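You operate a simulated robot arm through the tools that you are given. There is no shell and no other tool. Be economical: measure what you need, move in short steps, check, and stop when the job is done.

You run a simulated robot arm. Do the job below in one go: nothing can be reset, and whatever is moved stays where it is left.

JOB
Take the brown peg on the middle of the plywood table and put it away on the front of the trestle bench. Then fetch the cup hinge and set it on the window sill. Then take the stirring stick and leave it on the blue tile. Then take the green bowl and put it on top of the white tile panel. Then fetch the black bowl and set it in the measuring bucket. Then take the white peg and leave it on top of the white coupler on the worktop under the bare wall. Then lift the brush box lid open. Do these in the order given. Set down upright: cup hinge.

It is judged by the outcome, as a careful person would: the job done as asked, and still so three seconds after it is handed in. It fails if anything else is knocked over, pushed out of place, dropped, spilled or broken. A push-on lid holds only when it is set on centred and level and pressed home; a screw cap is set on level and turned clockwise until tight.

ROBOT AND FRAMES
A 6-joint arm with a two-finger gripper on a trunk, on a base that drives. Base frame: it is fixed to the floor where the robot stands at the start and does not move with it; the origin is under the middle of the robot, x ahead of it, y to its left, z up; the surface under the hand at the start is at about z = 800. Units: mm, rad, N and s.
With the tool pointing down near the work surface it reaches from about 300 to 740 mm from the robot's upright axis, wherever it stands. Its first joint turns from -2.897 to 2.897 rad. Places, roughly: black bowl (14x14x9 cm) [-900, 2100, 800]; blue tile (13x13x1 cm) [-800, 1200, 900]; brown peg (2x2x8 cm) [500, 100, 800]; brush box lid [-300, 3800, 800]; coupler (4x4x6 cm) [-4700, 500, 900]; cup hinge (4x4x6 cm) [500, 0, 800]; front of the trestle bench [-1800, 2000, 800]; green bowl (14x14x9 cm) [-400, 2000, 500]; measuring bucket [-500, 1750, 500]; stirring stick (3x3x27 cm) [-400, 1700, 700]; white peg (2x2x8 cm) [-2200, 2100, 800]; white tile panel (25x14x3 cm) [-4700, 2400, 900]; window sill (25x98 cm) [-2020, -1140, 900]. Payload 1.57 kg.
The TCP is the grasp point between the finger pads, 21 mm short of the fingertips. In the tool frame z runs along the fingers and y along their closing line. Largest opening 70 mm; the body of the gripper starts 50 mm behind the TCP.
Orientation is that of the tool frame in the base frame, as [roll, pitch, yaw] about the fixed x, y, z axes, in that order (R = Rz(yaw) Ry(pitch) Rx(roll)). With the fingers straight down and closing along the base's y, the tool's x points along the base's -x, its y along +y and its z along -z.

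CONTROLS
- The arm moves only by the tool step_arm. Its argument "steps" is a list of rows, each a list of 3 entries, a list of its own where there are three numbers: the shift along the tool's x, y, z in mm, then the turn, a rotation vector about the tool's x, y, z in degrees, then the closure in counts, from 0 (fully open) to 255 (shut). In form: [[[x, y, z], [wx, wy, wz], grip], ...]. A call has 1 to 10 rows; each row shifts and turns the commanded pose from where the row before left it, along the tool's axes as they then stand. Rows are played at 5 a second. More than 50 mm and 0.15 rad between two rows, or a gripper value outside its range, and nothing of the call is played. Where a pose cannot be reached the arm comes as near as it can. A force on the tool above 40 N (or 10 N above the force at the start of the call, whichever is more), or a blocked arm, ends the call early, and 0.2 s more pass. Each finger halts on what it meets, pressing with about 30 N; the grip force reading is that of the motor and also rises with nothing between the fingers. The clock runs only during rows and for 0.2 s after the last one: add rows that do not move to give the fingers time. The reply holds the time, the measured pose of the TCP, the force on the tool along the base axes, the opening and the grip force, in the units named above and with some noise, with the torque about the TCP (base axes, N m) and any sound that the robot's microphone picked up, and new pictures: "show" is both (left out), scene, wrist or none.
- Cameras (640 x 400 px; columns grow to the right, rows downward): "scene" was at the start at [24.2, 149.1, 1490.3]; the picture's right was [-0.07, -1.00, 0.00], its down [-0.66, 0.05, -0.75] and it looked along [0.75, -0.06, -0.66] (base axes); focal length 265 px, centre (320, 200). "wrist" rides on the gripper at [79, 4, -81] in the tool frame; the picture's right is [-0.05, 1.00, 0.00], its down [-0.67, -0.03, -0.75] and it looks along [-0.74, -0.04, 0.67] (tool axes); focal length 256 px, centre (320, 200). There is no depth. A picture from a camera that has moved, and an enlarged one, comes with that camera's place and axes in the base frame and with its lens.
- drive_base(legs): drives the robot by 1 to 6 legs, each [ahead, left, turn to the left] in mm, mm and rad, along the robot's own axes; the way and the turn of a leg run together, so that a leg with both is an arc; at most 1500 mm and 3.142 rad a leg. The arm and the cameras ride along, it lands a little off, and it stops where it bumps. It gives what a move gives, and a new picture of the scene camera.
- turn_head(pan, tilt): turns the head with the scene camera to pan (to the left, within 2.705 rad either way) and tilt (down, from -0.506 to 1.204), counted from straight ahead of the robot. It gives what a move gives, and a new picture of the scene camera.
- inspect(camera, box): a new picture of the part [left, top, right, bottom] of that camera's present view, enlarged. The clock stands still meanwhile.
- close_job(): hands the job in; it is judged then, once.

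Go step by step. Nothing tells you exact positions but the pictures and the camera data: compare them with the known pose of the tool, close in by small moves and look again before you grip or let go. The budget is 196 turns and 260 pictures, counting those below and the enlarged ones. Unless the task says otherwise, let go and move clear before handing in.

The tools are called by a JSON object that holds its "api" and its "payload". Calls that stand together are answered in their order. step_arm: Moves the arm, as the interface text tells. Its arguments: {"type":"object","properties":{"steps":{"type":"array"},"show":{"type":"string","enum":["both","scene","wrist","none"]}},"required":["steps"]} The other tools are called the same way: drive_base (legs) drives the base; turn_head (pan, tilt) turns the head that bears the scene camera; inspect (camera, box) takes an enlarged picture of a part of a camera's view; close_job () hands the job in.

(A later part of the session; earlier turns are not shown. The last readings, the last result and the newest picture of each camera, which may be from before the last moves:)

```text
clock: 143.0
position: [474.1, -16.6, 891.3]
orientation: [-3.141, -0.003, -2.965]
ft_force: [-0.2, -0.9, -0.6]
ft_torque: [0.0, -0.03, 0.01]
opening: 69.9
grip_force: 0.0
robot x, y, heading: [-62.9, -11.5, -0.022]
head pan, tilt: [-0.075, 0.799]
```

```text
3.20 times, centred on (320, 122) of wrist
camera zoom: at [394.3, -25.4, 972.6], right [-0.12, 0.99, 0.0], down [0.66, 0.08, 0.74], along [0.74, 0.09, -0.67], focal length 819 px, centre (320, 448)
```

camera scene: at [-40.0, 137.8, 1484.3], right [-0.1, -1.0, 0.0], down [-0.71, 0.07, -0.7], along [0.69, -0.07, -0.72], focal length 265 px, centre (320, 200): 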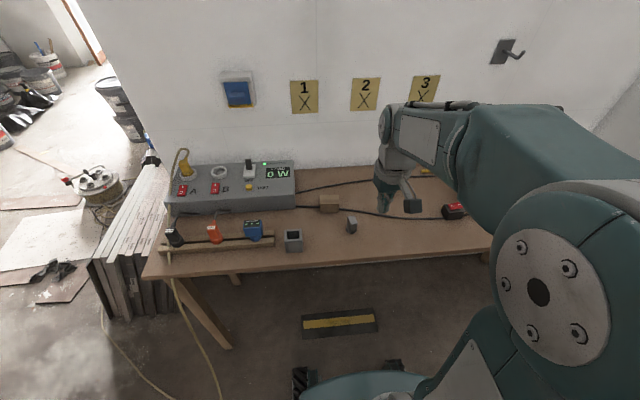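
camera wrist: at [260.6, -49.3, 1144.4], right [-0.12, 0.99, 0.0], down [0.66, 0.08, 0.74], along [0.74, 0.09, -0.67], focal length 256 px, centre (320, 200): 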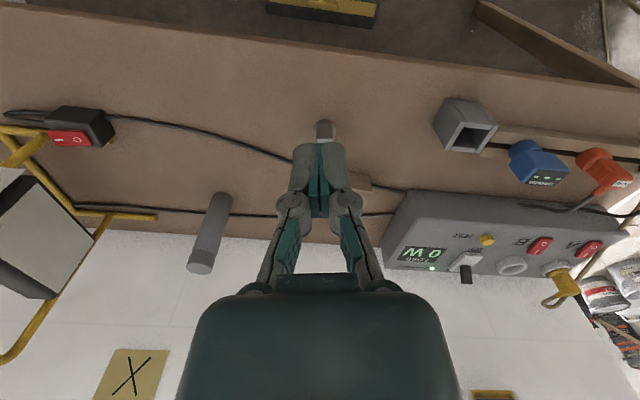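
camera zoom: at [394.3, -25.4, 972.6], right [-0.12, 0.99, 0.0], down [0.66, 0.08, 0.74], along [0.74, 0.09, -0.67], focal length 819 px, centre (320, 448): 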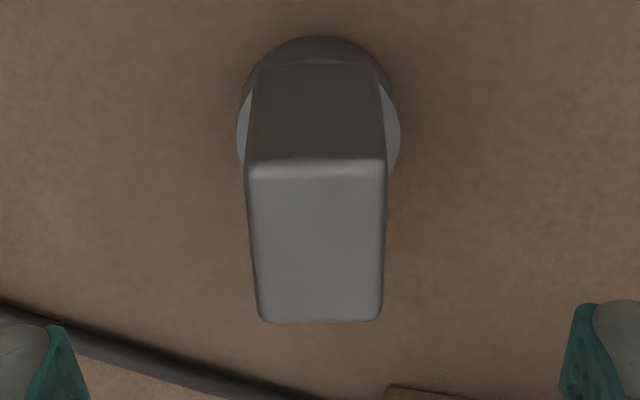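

The block narrows upward from about 24 to 21 mm, and it is well centred. I'll go lower, grip, and lift in small steps.

{"api": "step_arm", "payload": {"steps": [[[0, 0, 40], [0, 0, 0], 0], [[0, 0, 16], [0, 0, 0], 0], [[0, 0, 0], [0, 0, 0], 150], [[0, 0, 0], [0, 0, 0], 255], [[0, 0, 0], [0, 0, 0], 255], [[0, 0, 0], [0, 0, 0], 255], [[0, 0, 0], [0, 0, 0], 255]], "show": "none"}}

{"api": "step_arm", "payload": {"steps": [[[0, 0, -4], [0, 0, 0], 255], [[0, 0, -4], [0, 0, 0], 255], [[0, 0, 0], [0, 0, 0], 255], [[0, 0, 0], [0, 0, 0], 255]], "show": "wrist"}}

```text
clock: 144.6
position: [473.3, -18.2, 835.0]
orientation: [-3.141, 0.0, -2.967]
ft_force: [1.3, 1.5, 6.8]
ft_torque: [0.0, -0.02, -0.02]
opening: 23.2
grip_force: 30.0
robot x, y, heading: [-63.4, -11.3, -0.02]
head pan, tilt: [-0.075, 0.799]
```

```text
clock: 145.6
position: [473.1, -18.0, 842.7]
orientation: [-3.141, -0.003, -2.966]
ft_force: [0.5, 0.7, -0.7]
ft_torque: [0.0, 0.01, -0.02]
opening: 23.1
grip_force: 30.0
robot x, y, heading: [-61.7, -10.1, -0.025]
head pan, tilt: [-0.075, 0.799]
camera wrist: at [394.2, -27.4, 923.6], right [-0.12, 0.99, 0.0], down [0.66, 0.08, 0.74], along [0.74, 0.09, -0.67], focal length 256 px, centre (320, 200)
```

wrist: 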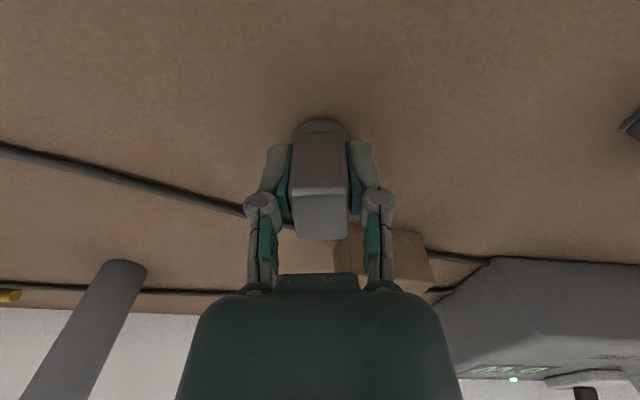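

The opening holds at 23.1. I'll lift slowly a bit more and see whether the hinge comes along.

{"api": "step_arm", "payload": {"steps": [[[0, 0, -8], [0, 0, 0], 255], [[0, 0, -8], [0, 0, 0], 255], [[0, 0, -8], [0, 0, 0], 255], [[0, 0, 0], [0, 0, 0], 255], [[0, 0, 0], [0, 0, 0], 255]], "show": "wrist"}}

```text
clock: 146.8
position: [472.3, -17.9, 866.5]
orientation: [-3.141, -0.003, -2.965]
ft_force: [-0.2, -0.4, -0.6]
ft_torque: [0.0, 0.04, -0.02]
opening: 22.8
grip_force: 30.0
robot x, y, heading: [-64.3, -6.7, -0.019]
head pan, tilt: [-0.075, 0.799]
camera wrist: at [394.2, -28.1, 947.2], right [-0.12, 0.99, 0.0], down [0.66, 0.08, 0.74], along [0.74, 0.09, -0.67], focal length 256 px, centre (320, 200)
```

wrist: 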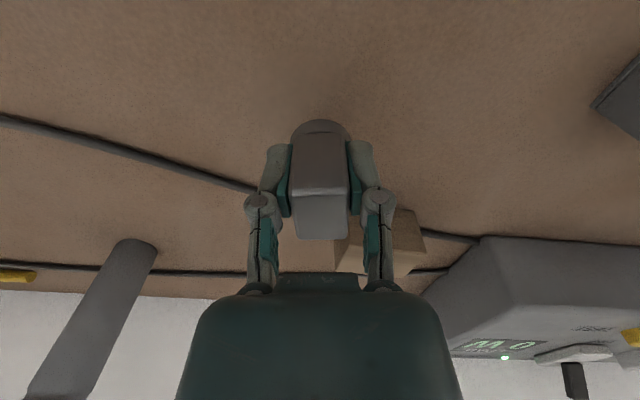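

The hinge is lifted and steady in the fingers. I'll raise it gently and pull in with small steps.

{"api": "step_arm", "payload": {"steps": [[[0, 0, -15], [0, 0, 0], 255], [[0, 0, -20], [0, 0, 0], 255], [[0, 0, -25], [0, 0, 0], 255], [[0, 0, -25], [0, 0, 0], 255], [[0, 0, -25], [0, 0, 0], 255], [[0, 0, -25], [0, 0, 0], 255], [[0, 0, -25], [0, 0, 0], 255], [[0, 0, -20], [0, 0, 0], 255], [[0, 0, -10], [0, 0, 0], 255], [[0, 0, 0], [0, 0, 0], 255]], "show": "none"}}

{"api": "step_arm", "payload": {"steps": [[[10, 0, 0], [0, 0, 0], 255], [[20, 0, 0], [0, 0, 0], 255], [[25, 0, 0], [0, 0, 0], 255], [[25, 0, 0], [0, 0, 0], 255], [[25, 0, 0], [0, 0, 0], 255], [[20, 0, 0], [0, 0, 0], 255], [[10, 0, 0], [0, 0, 0], 255], [[0, 0, 0], [0, 0, 0], 255]], "show": "wrist"}}

```text
clock: 149.0
position: [473.1, -16.4, 1057.5]
orientation: [3.138, -0.001, -2.965]
ft_force: [-0.1, 0.1, -0.3]
ft_torque: [-0.05, 0.02, 0.0]
opening: 23.0
grip_force: 29.1
robot x, y, heading: [-65.0, -11.3, -0.024]
head pan, tilt: [-0.075, 0.799]
```

```text
clock: 150.8
position: [341.7, -42.4, 1057.4]
orientation: [3.14, -0.002, -2.966]
ft_force: [-0.6, 0.3, -0.7]
ft_torque: [0.0, 0.01, 0.01]
opening: 23.4
grip_force: 30.4
robot x, y, heading: [-61.3, -10.4, -0.024]
head pan, tilt: [-0.075, 0.799]
camera wrist: at [262.2, -52.1, 1138.8], right [-0.12, 0.99, 0.0], down [0.66, 0.08, 0.74], along [0.74, 0.09, -0.67], focal length 256 px, centre (320, 200)
```

wrist: 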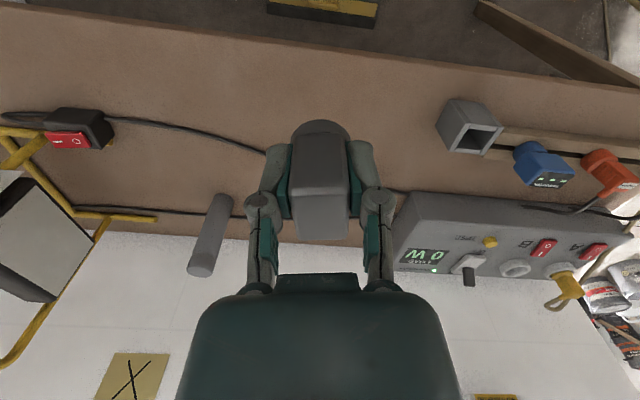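

Held firmly. I'll back off west to x ≈ -2000 and turn right toward the window.

{"api": "drive_base", "payload": {"legs": [[-1000, -30, 0], [-920, -30, 0], [0, 0, -1.546]]}}

{"api": "turn_head", "payload": {"pan": -0.1, "tilt": 0.45}}

```text
clock: 164.1
position: [-1982.6, -435.2, 1059.0]
orientation: [-3.142, -0.002, 1.736]
ft_force: [0.8, 0.2, -1.0]
ft_torque: [0.0, 0.01, -0.01]
opening: 23.0
grip_force: 29.9
robot x, y, heading: [-1949.2, -31.2, -1.601]
head pan, tilt: [-0.075, 0.799]
camera scene: at [-1801.0, -55.7, 1484.3], right [-0.99, 0.11, 0.0], down [0.08, 0.71, -0.7], along [-0.08, -0.69, -0.72], focal length 265 px, centre (320, 200)
```

scene: 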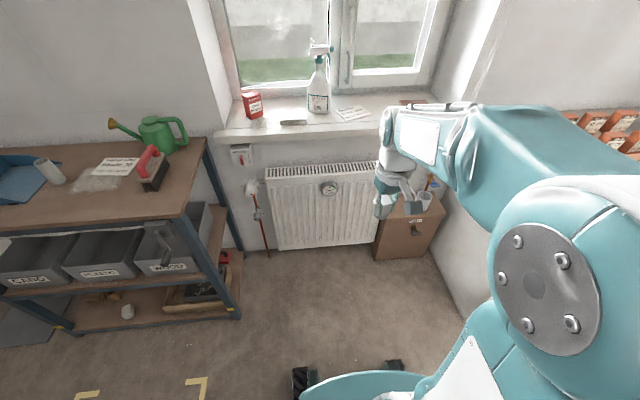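

```text
clock: 165.0
position: [-1983.9, -434.3, 1057.9]
orientation: [-3.139, -0.004, 1.737]
ft_force: [0.5, -0.5, 0.2]
ft_torque: [0.01, 0.02, -0.01]
opening: 23.0
grip_force: 30.1
robot x, y, heading: [-1948.1, -27.9, -1.597]
head pan, tilt: [-0.099, 0.45]
camera scene: at [-1804.5, -66.6, 1514.6], right [-0.99, 0.13, 0.0], down [0.06, 0.43, -0.9], along [-0.12, -0.89, -0.44], focal length 265 px, centre (320, 200)
```

scene: 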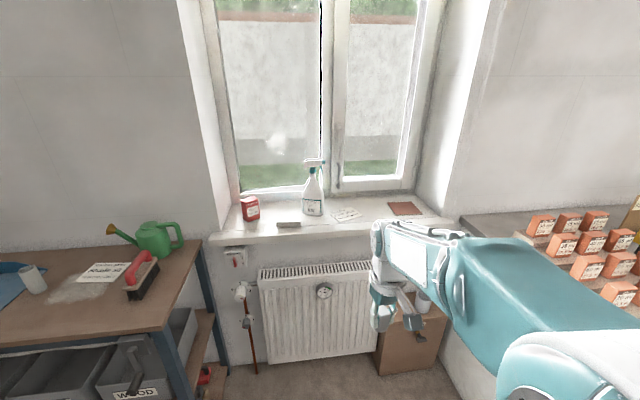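

The sill has free room in front of and right of the papers, near [-2200, -1080]. I'll drive closer and then check with the wrist camera.

{"api": "drive_base", "payload": {"legs": [[440, -140, 0]]}}

{"api": "inspect", "payload": {"camera": "scene", "box": [180, 180, 480, 367]}}

{"api": "step_arm", "payload": {"steps": [[[0, 0, 0], [0, 0, 0], 255]], "show": "wrist"}}

```text
clock: 167.8
position: [-2130.0, -874.2, 1056.5]
orientation: [-3.14, -0.002, 1.75]
ft_force: [0.7, -0.8, -0.5]
ft_torque: [-0.05, -0.01, 0.01]
opening: 23.3
grip_force: 30.2
robot x, y, heading: [-2101.1, -469.3, -1.595]
head pan, tilt: [-0.099, 0.45]
camera scene: at [-1955.5, -504.8, 1514.6], right [-0.99, 0.12, 0.0], down [0.05, 0.43, -0.9], along [-0.11, -0.89, -0.44], focal length 265 px, centre (320, 200)
```

scene: 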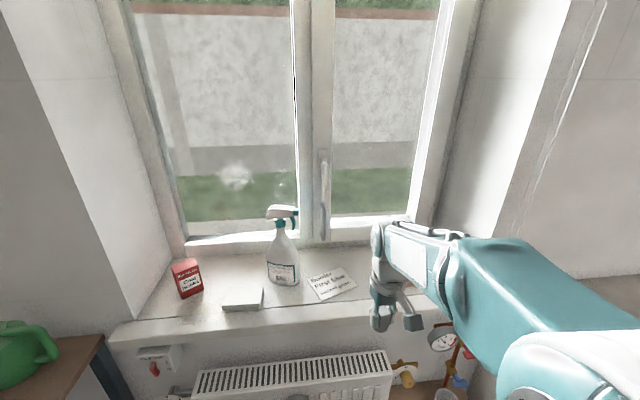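

```text
2.13 times, centred on (330, 274) of scene
camera zoom: at [-1955.5, -504.8, 1514.6], right [-0.99, 0.12, 0.0], down [0.05, 0.43, -0.9], along [-0.11, -0.89, -0.44], focal length 565 px, centre (299, 43)
```

zoom: 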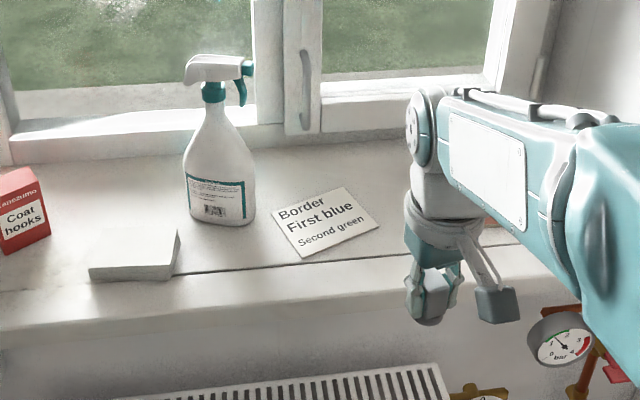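

```text
clock: 168.2
position: [-2130.3, -874.7, 1057.2]
orientation: [-3.141, -0.003, 1.751]
ft_force: [-0.5, 0.4, -1.4]
ft_torque: [-0.01, 0.01, 0.0]
opening: 22.8
grip_force: 30.3
robot x, y, heading: [-2102.3, -466.0, -1.588]
head pan, tilt: [-0.099, 0.45]
camera wrist: at [-2141.1, -796.2, 1138.8], right [0.99, 0.13, 0.0], down [0.09, -0.66, 0.74], along [0.09, -0.74, -0.67], focal length 256 px, centre (320, 200)
```

wrist: 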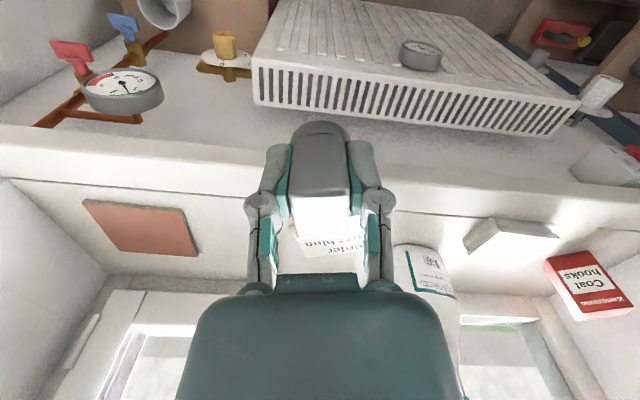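

The free stretch of the sill lies between the papers (x ≈ -2150) and the brown tile (x ≈ -2304), behind the seam. I'll move gently over [-2230, -1110].

{"api": "step_arm", "payload": {"steps": [[[-13, -9, 0], [0, 0, 0], 255], [[-25, -16, 0], [0, 0, 0], 255], [[-29, -19, 0], [0, 0, 0], 255], [[-29, -19, 0], [0, 0, 0], 255], [[-29, -19, 0], [0, 0, 0], 255], [[-29, -19, 0], [0, 0, 0], 255], [[-29, -19, 0], [0, 0, 0], 255], [[-20, -14, 0], [0, 0, 0], 255], [[-10, -6, 0], [0, 0, 0], 255], [[0, 0, 0], [0, 0, 0], 255]], "show": "both"}}

```text
clock: 170.4
position: [-2233.7, -1108.9, 1057.8]
orientation: [3.141, -0.002, 1.75]
ft_force: [-0.2, -0.4, -1.2]
ft_torque: [-0.01, 0.02, 0.01]
opening: 22.9
grip_force: 30.0
robot x, y, heading: [-2097.1, -470.3, -1.588]
head pan, tilt: [-0.099, 0.45]
camera scene: at [-1957.2, -506.2, 1514.7], right [-0.99, 0.12, 0.0], down [0.05, 0.43, -0.9], along [-0.11, -0.89, -0.44], focal length 265 px, centre (320, 200)
camera wrist: at [-2242.5, -1029.6, 1138.2], right [0.99, 0.13, 0.0], down [0.08, -0.66, 0.74], along [0.09, -0.74, -0.67], focal length 256 px, centre (320, 200)
```

scene: 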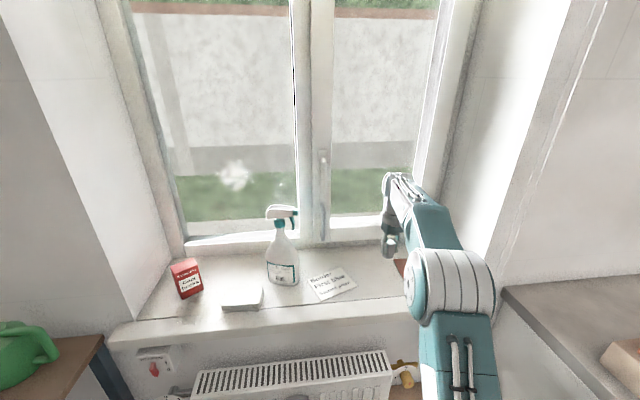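
wrist: 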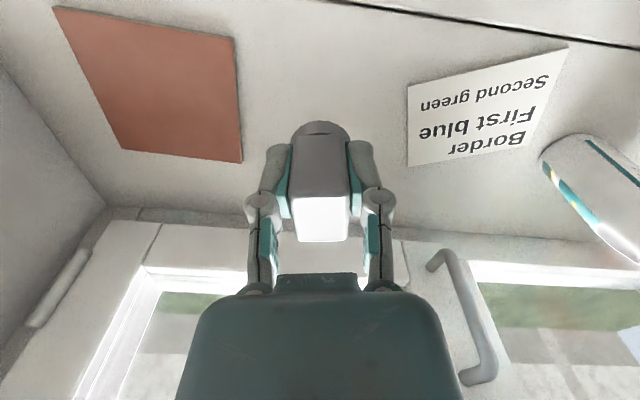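

The spot below is free on both sides. I'll lower slowly.

{"api": "step_arm", "payload": {"steps": [[[0, 0, 10], [0, 0, 0], 255], [[0, 0, 20], [0, 0, 0], 255], [[0, 0, 25], [0, 0, 0], 255], [[0, 0, 25], [0, 0, 0], 255], [[0, 0, 15], [0, 0, 0], 255], [[0, 0, 8], [0, 0, 0], 255], [[0, 0, 3], [0, 0, 0], 255], [[0, 0, 3], [0, 0, 0], 255], [[0, 0, 0], [0, 0, 0], 255]], "show": "wrist"}}

```text
clock: 172.4
position: [-2231.2, -1110.6, 947.3]
orientation: [3.141, -0.002, 1.751]
ft_force: [0.6, 0.0, -1.4]
ft_torque: [0.03, -0.02, 0.0]
opening: 23.0
grip_force: 30.9
robot x, y, heading: [-2101.4, -469.9, -1.591]
head pan, tilt: [-0.099, 0.45]
camera wrist: at [-2241.4, -1032.0, 1029.3], right [0.99, 0.13, 0.0], down [0.08, -0.66, 0.74], along [0.09, -0.74, -0.67], focal length 256 px, centre (320, 200)
```

wrist: 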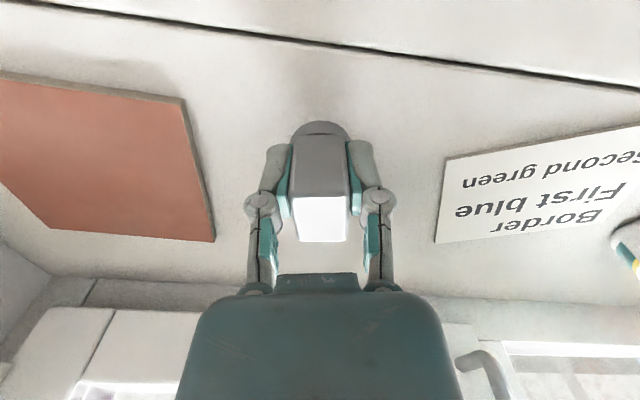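

Still clear of the sill. I'll feel for contact in 2 mm steps.

{"api": "step_arm", "payload": {"steps": [[[0, 0, 3], [0, 0, 0], 255], [[0, 0, 3], [0, 0, 0], 255], [[0, 0, 2], [0, 0, 0], 255], [[0, 0, 2], [0, 0, 0], 255], [[0, 0, 1], [0, 0, 0], 255], [[0, 0, 0], [0, 0, 0], 255]], "show": "none"}}

```text
clock: 173.8
position: [-2230.6, -1109.4, 937.2]
orientation: [-3.141, -0.001, 1.75]
ft_force: [-0.7, 0.4, -0.6]
ft_torque: [-0.01, -0.03, 0.0]
opening: 23.1
grip_force: 29.6
robot x, y, heading: [-2104.1, -469.0, -1.591]
head pan, tilt: [-0.099, 0.45]
```

{"api": "step_arm", "payload": {"steps": [[[0, 0, 1], [0, 0, 0], 255], [[0, 0, 1], [0, 0, 0], 255], [[0, 0, 1], [0, 0, 0], 255], [[0, 0, 1], [0, 0, 0], 255], [[0, 0, 0], [0, 0, 0], 255]], "show": "none"}}

```text
clock: 175.0
position: [-2231.3, -1109.1, 934.8]
orientation: [-3.14, 0.004, 1.751]
ft_force: [-1.9, -2.2, 22.1]
ft_torque: [-0.11, 0.01, -0.03]
opening: 23.4
grip_force: 30.3
robot x, y, heading: [-2100.3, -473.2, -1.59]
head pan, tilt: [-0.099, 0.45]
```

The hinge stands on the sill with contact at z ≈ 935. I'll ease off, open and rise straight up.

{"api": "step_arm", "payload": {"steps": [[[0, 0, -2], [0, 0, 0], 255], [[0, 0, 0], [0, 0, 0], 130], [[0, 0, 0], [0, 0, 0], 60], [[0, 0, 0], [0, 0, 0], 60], [[0, 0, -20], [0, 0, 0], 60], [[0, 0, -40], [0, 0, 0], 60], [[0, 0, -50], [0, 0, 0], 60], [[0, 0, -10], [0, 0, 0], 60]], "show": "wrist"}}

```text
clock: 176.8
position: [-2230.2, -1110.7, 1057.2]
orientation: [-3.14, -0.003, 1.753]
ft_force: [0.8, 0.2, 0.4]
ft_torque: [-0.01, -0.04, -0.01]
opening: 53.6
grip_force: 0.0
robot x, y, heading: [-2103.6, -470.9, -1.59]
head pan, tilt: [-0.099, 0.45]
camera wrist: at [-2241.0, -1031.8, 1138.7], right [0.99, 0.13, 0.0], down [0.08, -0.66, 0.74], along [0.09, -0.74, -0.67], focal length 256 px, centre (320, 200)
```

wrist: 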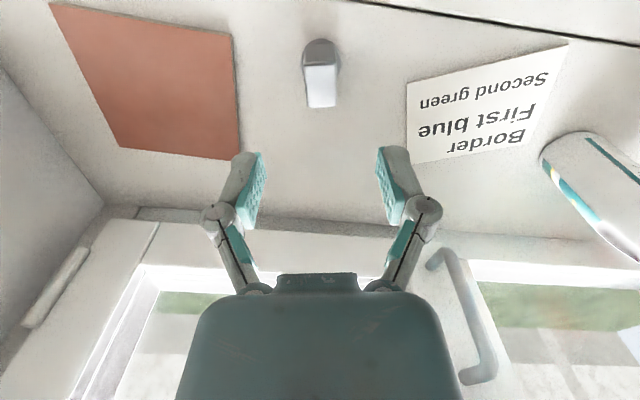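

The cup hinge stands upright on the sill. I'll pull the arm in and drive toward the cart with the stirring stick.

{"api": "step_arm", "payload": {"steps": [[[36, 28, 0], [0, 0, 0], 0], [[36, 28, 0], [0, 0, 0], 0], [[36, 28, 0], [0, 0, 0], 0], [[36, 28, 0], [0, 0, 0], 0], [[36, 28, 0], [0, 0, 0], 0], [[33, 28, 0], [0, 0, 0], 0], [[0, 0, 0], [0, 0, 5.7], 0], [[0, 0, 0], [0, 0, 5.7], 0]], "show": "none"}}

{"api": "drive_base", "payload": {"legs": [[-480, 0, 0], [0, 0, 1.59], [1050, 0, 0], [1080, 0, 0]]}}

```text
clock: 178.6
position: [-2103.1, -869.9, 1054.8]
orientation: [-3.14, -0.003, 1.55]
ft_force: [0.3, -1.4, 0.2]
ft_torque: [-0.01, -0.04, -0.05]
opening: 69.7
grip_force: 0.1
robot x, y, heading: [-2096.5, -470.4, -1.591]
head pan, tilt: [-0.099, 0.45]
```

```text
clock: 195.5
position: [425.5, 163.8, 1054.8]
orientation: [-3.14, 0.0, -3.067]
ft_force: [0.8, 0.3, 0.3]
ft_torque: [-0.03, 0.02, 0.01]
opening: 70.3
grip_force: 0.1
robot x, y, heading: [22.5, 129.4, 0.07]
head pan, tilt: [-0.099, 0.45]
camera scene: at [46.6, 278.3, 1514.7], right [-0.02, -1.0, 0.0], down [-0.44, 0.01, -0.9], along [0.9, -0.02, -0.44], focal length 265 px, centre (320, 200)
```

scene: 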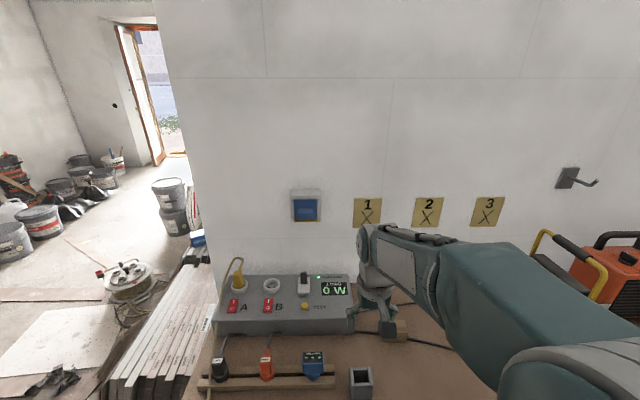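

I'm beside the table. I'll strafe left to the cart and turn to face it.

{"api": "drive_base", "payload": {"legs": [[60, 1000, 0], [60, 540, 0], [0, 0, 3.05]]}}

{"api": "turn_head", "payload": {"pan": 0.0, "tilt": 0.75}}

{"api": "step_arm", "payload": {"steps": [[[0, 0, 0], [0, 0, 0], 0]], "show": "wrist"}}

```text
clock: 210.3
position: [-399.7, 1666.4, 1054.2]
orientation: [-3.14, -0.002, -0.047]
ft_force: [0.2, -0.7, -0.3]
ft_torque: [-0.02, -0.03, 0.0]
opening: 70.1
grip_force: 0.1
robot x, y, heading: [-0.2, 1649.8, 3.09]
head pan, tilt: [-0.099, 0.45]
camera scene: at [-40.7, 1508.3, 1514.7], right [0.15, 0.99, 0.0], down [0.43, -0.06, -0.9], along [-0.89, 0.13, -0.44], focal length 265 px, centre (320, 200)
```

scene: 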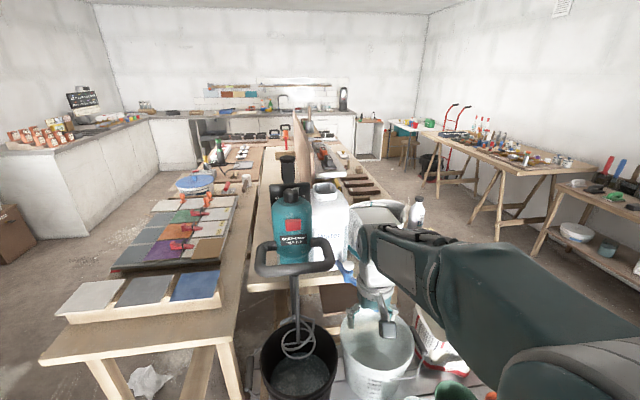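

```text
clock: 211.1
position: [-399.3, 1665.6, 1054.0]
orientation: [-3.14, 0.001, -0.047]
ft_force: [0.8, 0.0, -0.2]
ft_torque: [-0.01, 0.02, 0.02]
opening: 70.2
grip_force: 0.1
robot x, y, heading: [1.6, 1654.6, 3.098]
head pan, tilt: [0.0, 0.75]
camera scene: at [-32.6, 1498.8, 1488.3], right [0.05, 1.0, 0.0], down [0.68, -0.03, -0.73], along [-0.73, 0.04, -0.68], focal length 265 px, centre (320, 200)
```

scene: 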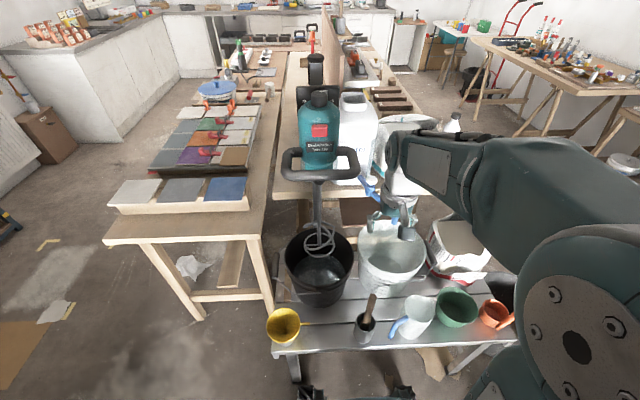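

```text
clock: 211.5
position: [-399.6, 1667.1, 1054.8]
orientation: [-3.14, 0.001, -0.048]
ft_force: [-0.2, 0.7, -0.7]
ft_torque: [0.01, -0.01, -0.05]
opening: 69.8
grip_force: 0.1
robot x, y, heading: [0.1, 1649.5, 3.093]
head pan, tilt: [0.0, 0.75]
camera wrist: at [-321.0, 1658.3, 1136.0], right [-0.1, -0.99, 0.0], down [-0.66, 0.07, 0.74], along [-0.74, 0.08, -0.67], focal length 256 px, centre (320, 200)
```

wrist: 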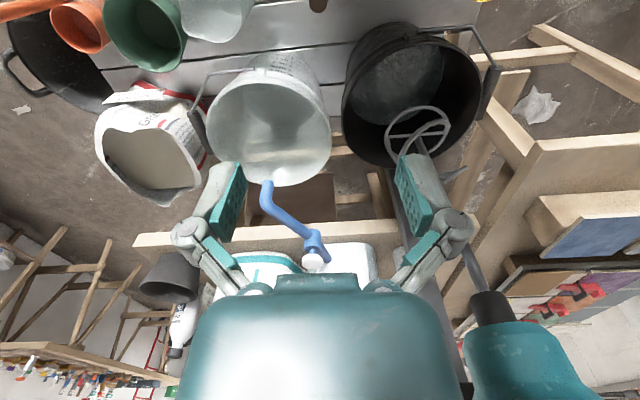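

I see the cart: the stick stands in a small grey cup in the front row, with the green bowl, white measuring bucket and black bucket near it. I'll zoom on the stick.

{"api": "inspect", "payload": {"camera": "scene", "box": [260, 270, 420, 370]}}

{"api": "inspect", "payload": {"camera": "scene", "box": [380, 250, 540, 350]}}

```text
4.00 times, centred on (340, 320) of scene
camera zoom: at [-32.5, 1498.8, 1488.3], right [0.05, 1.0, 0.0], down [0.68, -0.03, -0.73], along [-0.73, 0.04, -0.68], focal length 1059 px, centre (240, -280)
```

zoom: 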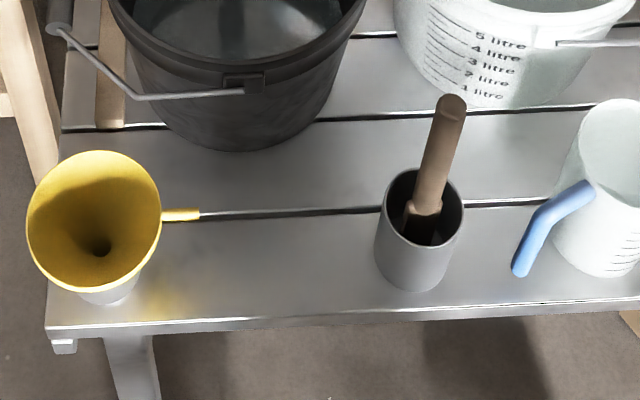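

```text
4.00 times, centred on (460, 300) of scene
camera zoom: at [-32.5, 1498.8, 1488.3], right [0.05, 1.0, 0.0], down [0.68, -0.03, -0.73], along [-0.73, 0.04, -0.68], focal length 1059 px, centre (-240, -200)
```

zoom: 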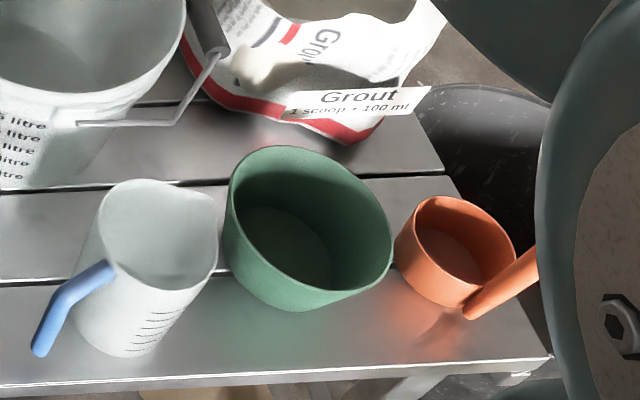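

The stick leans slightly in the cup, with its top near [-395, 1675, 770]. I'll pull the hand back a little to view it with the wrist camera.

{"api": "step_arm", "payload": {"steps": [[[40, 0, 0], [0, 0, 0], 0], [[40, 0, 0], [0, 0, 0], 0], [[0, 0, 0], [0, 0, 0], 0]], "show": "wrist"}}

{"api": "inspect", "payload": {"camera": "wrist", "box": [240, 0, 400, 100]}}

```text
clock: 212.3
position: [-318.3, 1663.1, 1054.7]
orientation: [-3.14, 0.001, -0.048]
ft_force: [0.6, 0.7, 0.1]
ft_torque: [-0.03, 0.04, -0.01]
opening: 70.1
grip_force: 0.0
robot x, y, heading: [0.8, 1650.9, 3.092]
head pan, tilt: [0.0, 0.75]
camera wrist: at [-240.0, 1654.6, 1135.6], right [-0.1, -0.99, 0.0], down [-0.66, 0.07, 0.74], along [-0.74, 0.08, -0.67], focal length 256 px, centre (320, 200)
```

wrist: 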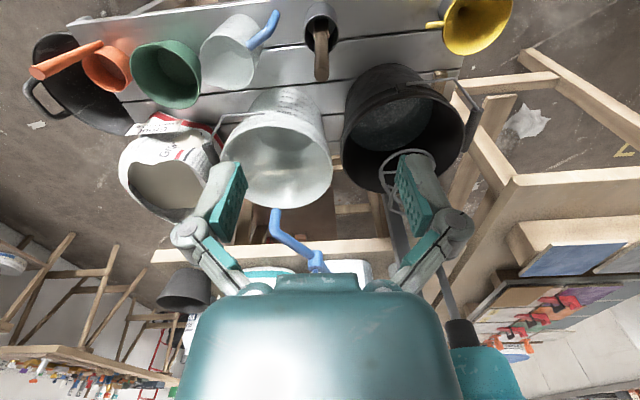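

```text
4.00 times, centred on (320, 50) of wrist
camera zoom: at [-240.0, 1654.6, 1135.6], right [-0.1, -0.99, 0.0], down [-0.66, 0.07, 0.74], along [-0.74, 0.08, -0.67], focal length 1024 px, centre (320, 800)
```

zoom: 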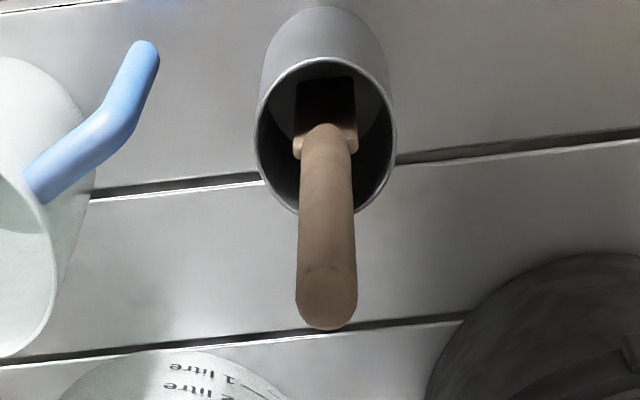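

The stick stands upright at about [-380, 1668], with its handle top near z 800 and the cup rim near z 645. I'll take it with the hand near horizontal, so that tilting the hand down later lays the stick flat. First I back off and pitch the hand.

{"api": "drive_base", "payload": {"legs": [[-250, 0, 0]]}}

{"api": "step_arm", "payload": {"steps": [[[-50, 0, 0], [0, 0, 0], 80], [[-50, 0, 0], [0, 0, 0], 80], [[-50, 0, 0], [0, 0, 0], 80], [[-50, 0, 0], [0, 0, 0], 80], [[0, 0, 0], [0, -8.4, 0], 80], [[0, 0, 0], [0, -8.4, 0], 80], [[0, 0, 0], [0, -8.4, 0], 80], [[0, 0, 0], [0, -8.4, 0], 80], [[0, 0, 0], [0, -8.4, 0], 80]], "show": "wrist"}}

```text
clock: 214.1
position: [-71.3, 1652.0, 1053.8]
orientation: [-3.14, 0.0, -0.051]
ft_force: [0.5, 0.0, 0.3]
ft_torque: [-0.02, -0.03, 0.01]
opening: 70.0
grip_force: 0.0
robot x, y, heading: [247.7, 1637.4, 3.087]
head pan, tilt: [0.0, 0.75]
camera scene: at [215.2, 1486.7, 1488.3], right [0.05, 1.0, 0.0], down [0.68, -0.03, -0.73], along [-0.73, 0.04, -0.68], focal length 265 px, centre (320, 200)
```

scene: 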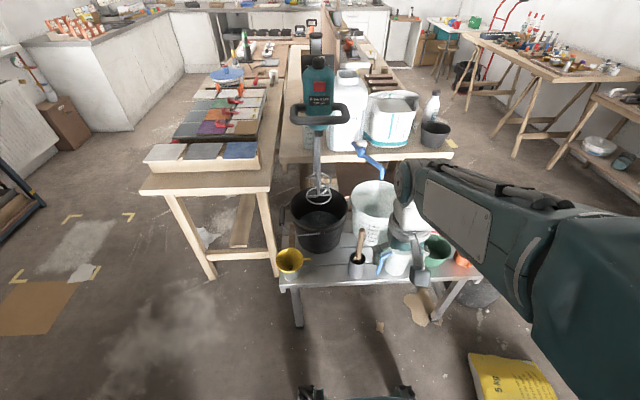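

```text
clock: 216.1
position: [-271.3, 1662.0, 1054.6]
orientation: [-3.138, 0.732, -0.049]
ft_force: [-0.3, -1.2, 0.4]
ft_torque: [0.02, 0.02, 0.0]
opening: 48.2
grip_force: 0.0
robot x, y, heading: [245.5, 1639.8, 3.092]
head pan, tilt: [0.0, 0.75]
camera wrist: at [-158.4, 1652.4, 1061.3], right [-0.09, -1.0, 0.03], down [0.01, 0.03, 1.0], along [-1.0, 0.09, 0.0], focal length 256 px, centre (320, 200)
```

wrist: 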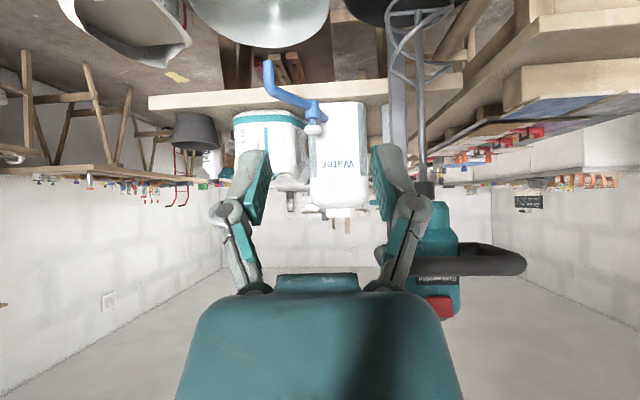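

The pitch goes well. I'll finish it and take an enlarged view of the stick from here to pin down its heights.

{"api": "step_arm", "payload": {"steps": [[[0, 0, 0], [0, -8.4, 0], 80], [[0, 0, 0], [0, -8.4, 0], 80], [[0, 0, 0], [0, -8.4, 0], 80], [[0, 0, 0], [0, -8.4, 0], 80], [[0, 0, 0], [0, 0, 0], 80]], "show": "none"}}

{"api": "inspect", "payload": {"camera": "scene", "box": [310, 215, 430, 290]}}

```text
clock: 217.3
position: [-271.4, 1662.4, 1054.0]
orientation: [-3.138, 1.321, -0.047]
ft_force: [1.0, -0.9, -0.3]
ft_torque: [-0.01, 0.02, 0.02]
opening: 48.3
grip_force: 0.0
robot x, y, heading: [249.2, 1643.1, 3.097]
head pan, tilt: [0.0, 0.75]
```

```text
5.33 times, centred on (370, 252) of scene
camera zoom: at [214.8, 1486.8, 1488.3], right [0.05, 1.0, 0.0], down [0.68, -0.03, -0.73], along [-0.73, 0.04, -0.68], focal length 1411 px, centre (53, -80)
```

zoom: 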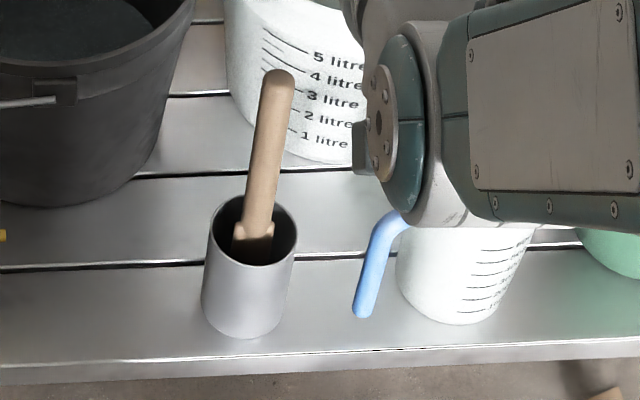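

The handle's axis runs through about [-384, 1668, 700]. I'll lower the hand in front of the cup to that height, still clear of the stick.

{"api": "step_arm", "payload": {"steps": [[[42.8, 0, 11], [0, 0, 0], 80], [[42.8, 0, 11], [0, 0, 0], 80], [[42.8, 0, 11], [0, 0, 0], 80], [[42.8, 0, 11], [0, 0, 0], 80], [[42.8, 0, 11], [0, 0, 0], 80], [[42.8, 0, 11], [0, 0, 0], 80], [[42.8, 0, 11], [0, 0, 0], 80], [[42.8, 0, 11], [0, 0, 0], 80], [[0, 0, 0], [0, 0, 0], 80]], "show": "both"}}

```text
clock: 219.3
position: [-271.7, 1660.9, 699.8]
orientation: [-3.137, 1.32, -0.046]
ft_force: [0.2, -0.2, -1.0]
ft_torque: [-0.01, -0.01, -0.01]
opening: 48.2
grip_force: 0.0
robot x, y, heading: [246.9, 1640.5, 3.088]
head pan, tilt: [0.0, 0.75]
camera scene: at [213.8, 1486.8, 1488.2], right [0.05, 1.0, 0.0], down [0.68, -0.03, -0.73], along [-0.73, 0.04, -0.68], focal length 265 px, centre (320, 200)
camera wrist: at [-175.5, 1652.9, 644.2], right [-0.06, -1.0, 0.05], down [0.56, 0.01, 0.83], along [-0.83, 0.08, 0.55], focal length 256 px, centre (320, 200)
```

scene: 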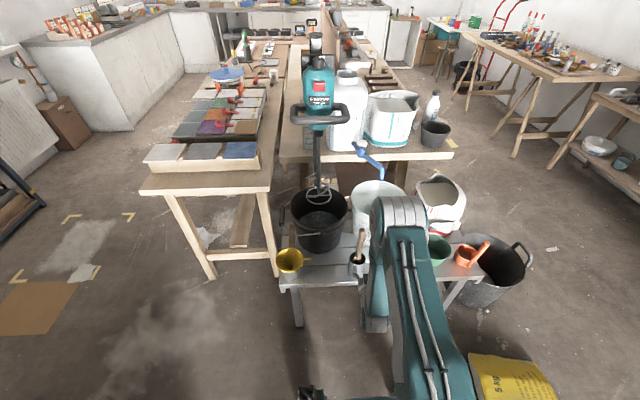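
wrist: 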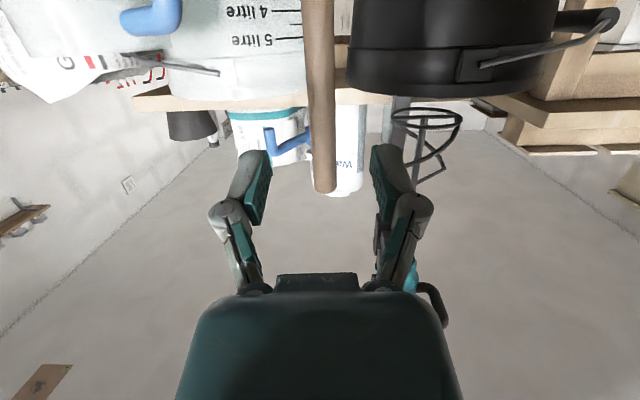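

The stick is centred between the fingers. I'll advance and check before closing.

{"api": "step_arm", "payload": {"steps": [[[-9.1, 0, 35.5], [0, 0, 0], 80], [[-9.1, 0, 35.5], [0, 0, 0], 80], [[-5, 0, 19.5], [0, 0, 0], 80], [[0, 0, 0], [0, 0, 0], 80]], "show": "wrist"}}

```text
clock: 220.3
position: [-366.2, 1664.2, 702.6]
orientation: [-3.136, 1.317, -0.046]
ft_force: [-0.2, 0.1, -0.2]
ft_torque: [0.01, 0.01, 0.01]
opening: 47.9
grip_force: 0.1
robot x, y, heading: [247.9, 1642.4, 3.095]
head pan, tilt: [0.0, 0.75]
camera wrist: at [-269.0, 1656.6, 647.0], right [-0.06, -1.0, 0.05], down [0.56, 0.01, 0.83], along [-0.83, 0.08, 0.55], focal length 256 px, centre (320, 200)
```

wrist: 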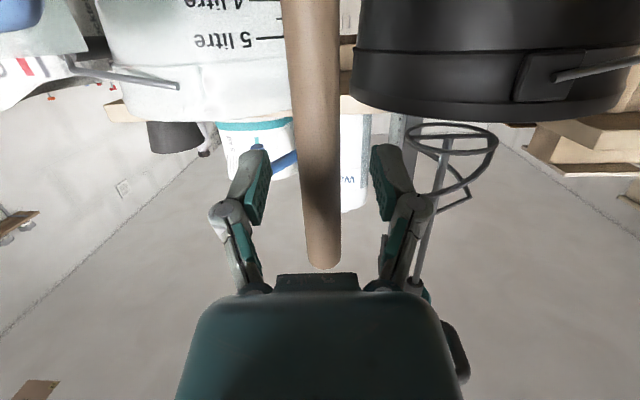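

I'll advance the last 16 mm and close on the handle.

{"api": "step_arm", "payload": {"steps": [[[-4.2, 0, 15.5], [0, 0, 0], 80], [[0, 0, 0], [0, 0, 0], 80], [[0, 0, 0], [0, 0, 0], 180], [[0, 0, 0], [0, 0, 0], 255], [[0, 0, 0], [0, 0, 0], 255], [[0, 0, 0], [0, 0, 0], 255]], "show": "wrist"}}

```text
clock: 221.7
position: [-381.7, 1665.8, 702.1]
orientation: [-3.139, 1.32, -0.048]
ft_force: [0.7, 0.7, 0.3]
ft_torque: [0.15, 0.02, 0.0]
opening: 20.3
grip_force: 30.3
robot x, y, heading: [249.3, 1641.2, 3.093]
head pan, tilt: [0.0, 0.75]
camera wrist: at [-283.7, 1657.5, 646.1], right [-0.06, -1.0, 0.05], down [0.56, 0.01, 0.83], along [-0.83, 0.08, 0.55], focal length 256 px, centre (320, 200)
```

wrist: 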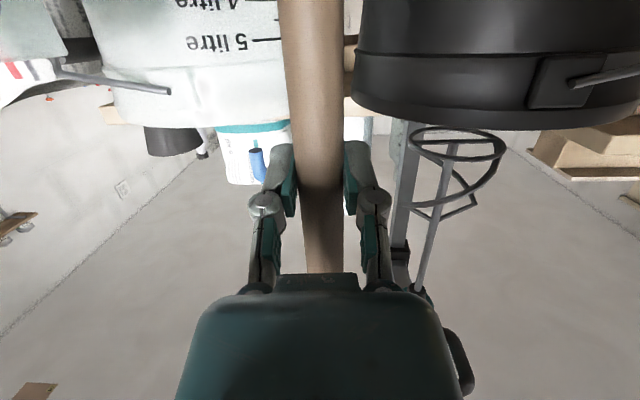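

The handle is gripped (20.3 mm). I'll lift it straight up out of the cup in gentle steps.

{"api": "step_arm", "payload": {"steps": [[[-9.7, 0, -2.5], [0, 0, 0], 255], [[-19.4, 0, -5], [0, 0, 0], 255], [[-19.4, 0, -5], [0, 0, 0], 255], [[-19.4, 0, -5], [0, 0, 0], 255], [[-19.4, 0, -5], [0, 0, 0], 255], [[-19.4, 0, -5], [0, 0, 0], 255], [[-19.4, 0, -5], [0, 0, 0], 255], [[-24.2, 0, -6.2], [0, 0, 0], 255], [[-24.2, 0, -6.2], [0, 0, 0], 255], [[-24.2, 0, -6.2], [0, 0, 0], 255]], "show": "both"}}

```text
clock: 223.9
position: [-381.4, 1666.6, 904.9]
orientation: [-3.137, 1.316, -0.043]
ft_force: [0.4, -0.5, -1.0]
ft_torque: [-0.01, 0.05, 0.04]
opening: 20.0
grip_force: 30.0
robot x, y, heading: [248.3, 1639.2, 3.089]
head pan, tilt: [0.0, 0.75]
camera scene: at [213.8, 1486.8, 1488.2], right [0.05, 1.0, 0.0], down [0.68, -0.03, -0.73], along [-0.73, 0.04, -0.68], focal length 265 px, centre (320, 200)
camera wrist: at [-282.9, 1657.1, 847.7], right [-0.06, -1.0, 0.05], down [0.55, 0.01, 0.83], along [-0.83, 0.08, 0.55], focal length 256 px, centre (320, 200)
```

scene: 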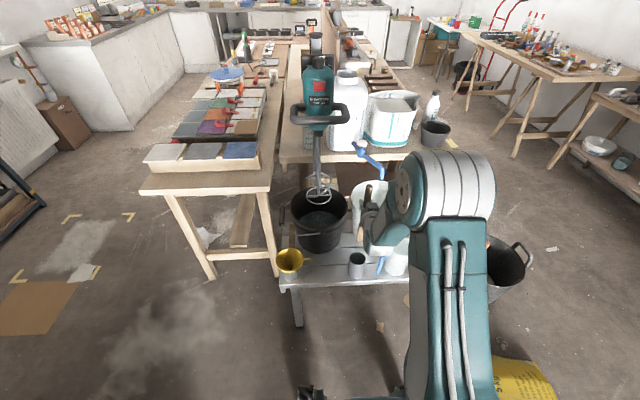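
wrist: 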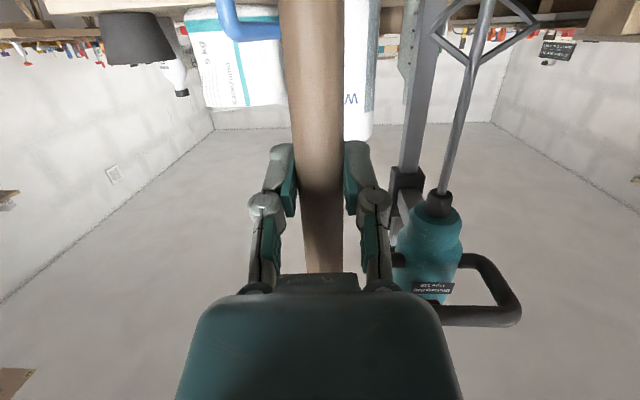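

The stick is out and the cup stayed put. I'll draw back and up, then tilt the hand down so that the stick becomes horizontal.

{"api": "step_arm", "payload": {"steps": [[[8.7, 0, -33.9], [0, 0, 0], 255], [[8.7, 0, -33.9], [0, 0, 0], 255], [[8.7, 0, -33.9], [0, 0, 0], 255], [[-29, 0, -7.5], [0, 0, 0], 255], [[-29, 0, -7.5], [0, 0, 0], 255], [[-29, 0, -7.5], [0, 0, 0], 255], [[-29, 0, -7.5], [0, 0, 0], 255]], "show": "none"}}

{"api": "step_arm", "payload": {"steps": [[[0, 0, 0], [0, 8.4, 0], 255], [[0, 0, 0], [0, 8.4, 0], 255], [[0, 0, 0], [0, 8.4, 0], 255], [[0, 0, 0], [0, 8.4, 0], 255], [[0, 0, 0], [0, 8.4, 0], 255], [[0, 0, 0], [0, 8.4, 0], 255], [[0, 0, 0], [0, 8.4, 0], 255], [[0, 0, 0], [0, 8.4, 0], 255], [[0, 0, 0], [0, 8.4, 0], 255], [[0, 0, 0], [0, 0, 0], 255]], "show": "both"}}

```text
clock: 225.5
position: [-275.1, 1662.9, 1029.2]
orientation: [-3.136, 1.318, -0.045]
ft_force: [-0.5, 0.4, -1.1]
ft_torque: [0.0, 0.02, 0.0]
opening: 20.3
grip_force: 29.6
robot x, y, heading: [250.3, 1644.3, 3.091]
head pan, tilt: [0.0, 0.75]
```

```text
clock: 227.7
position: [-275.9, 1661.5, 1025.3]
orientation: [-3.139, -0.002, -0.051]
ft_force: [-0.4, 0.5, -1.2]
ft_torque: [0.01, 0.01, 0.03]
opening: 20.2
grip_force: 30.0
robot x, y, heading: [246.8, 1642.8, 3.09]
head pan, tilt: [0.0, 0.75]
camera scene: at [214.0, 1486.8, 1488.2], right [0.05, 1.0, 0.0], down [0.68, -0.03, -0.73], along [-0.73, 0.04, -0.68], focal length 265 px, centre (320, 200)
camera wrist: at [-197.5, 1653.1, 1107.2], right [-0.1, -0.99, 0.0], down [-0.67, 0.07, 0.74], along [-0.74, 0.08, -0.67], focal length 256 px, centre (320, 200)
```

scene: 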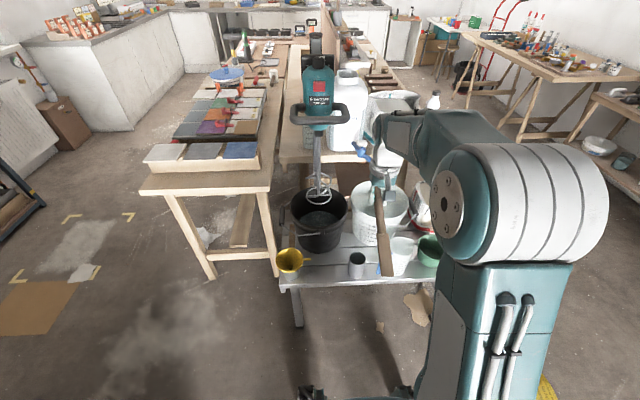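
wrist: 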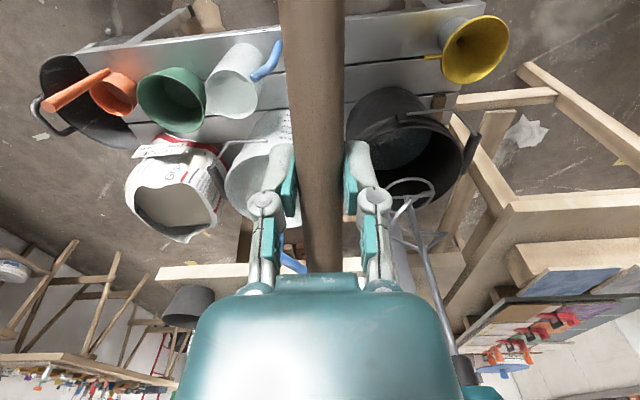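

The stick is held nearly level. I'll drive diagonally to a stand south-east of the blue tile, facing it.

{"api": "drive_base", "payload": {"legs": [[360, 710, 0], [0, 0, -0.3]]}}

{"api": "turn_head", "payload": {"pan": 0.0, "tilt": 0.7}}

{"api": "inspect", "payload": {"camera": "scene", "box": [200, 150, 440, 300]}}

```text
clock: 232.9
position: [-636.8, 1126.5, 1026.0]
orientation: [-3.141, -0.001, -0.341]
ft_force: [-1.4, 0.2, -1.2]
ft_torque: [0.01, -0.02, -0.01]
opening: 20.1
grip_force: 29.7
robot x, y, heading: [-143.7, 957.2, 2.8]
head pan, tilt: [0.0, 0.75]
camera scene: at [-217.8, 819.8, 1488.1], right [0.33, 0.94, 0.0], down [0.64, -0.23, -0.73], along [-0.69, 0.25, -0.68], focal length 265 px, centre (320, 200)
```

scene: 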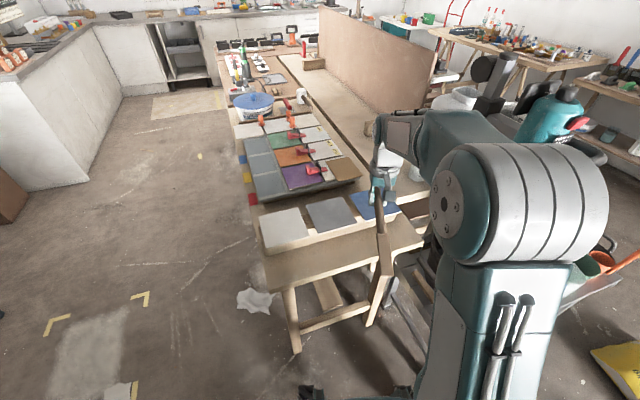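

```text
clock: 233.6
position: [-636.5, 1127.2, 1025.3]
orientation: [-3.141, 0.0, -0.34]
ft_force: [0.3, 0.5, -0.7]
ft_torque: [0.04, 0.04, 0.02]
opening: 20.1
grip_force: 30.6
robot x, y, heading: [-142.0, 956.5, 2.802]
head pan, tilt: [0.0, 0.7]
camera scene: at [-219.4, 821.5, 1492.5], right [0.33, 0.94, 0.0], down [0.61, -0.22, -0.76], along [-0.72, 0.26, -0.65], focal length 265 px, centre (320, 200)
```

scene: 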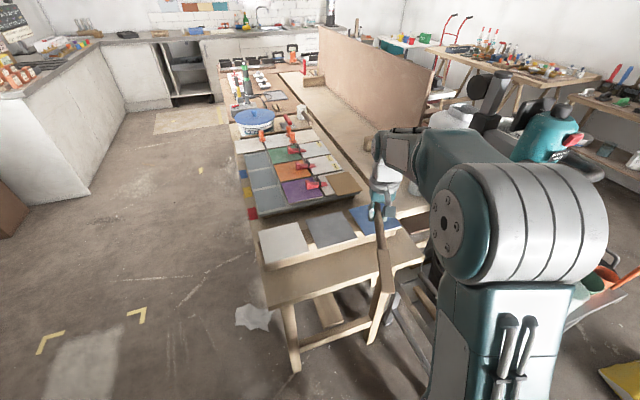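

```text
2.67 times, centred on (320, 225) of scene
camera zoom: at [-219.4, 821.5, 1492.5], right [0.33, 0.94, 0.0], down [0.61, -0.22, -0.76], along [-0.72, 0.26, -0.65], focal length 706 px, centre (320, 133)
```

zoom: 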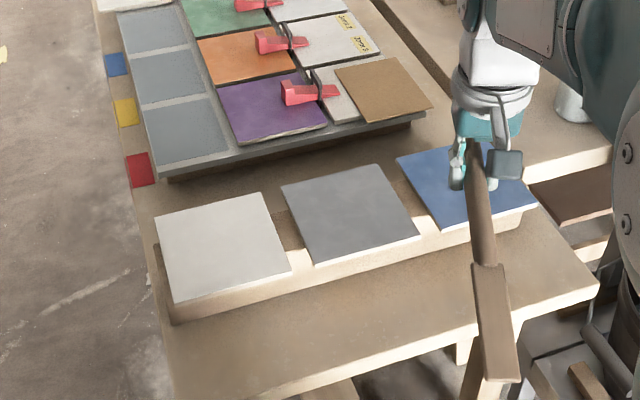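

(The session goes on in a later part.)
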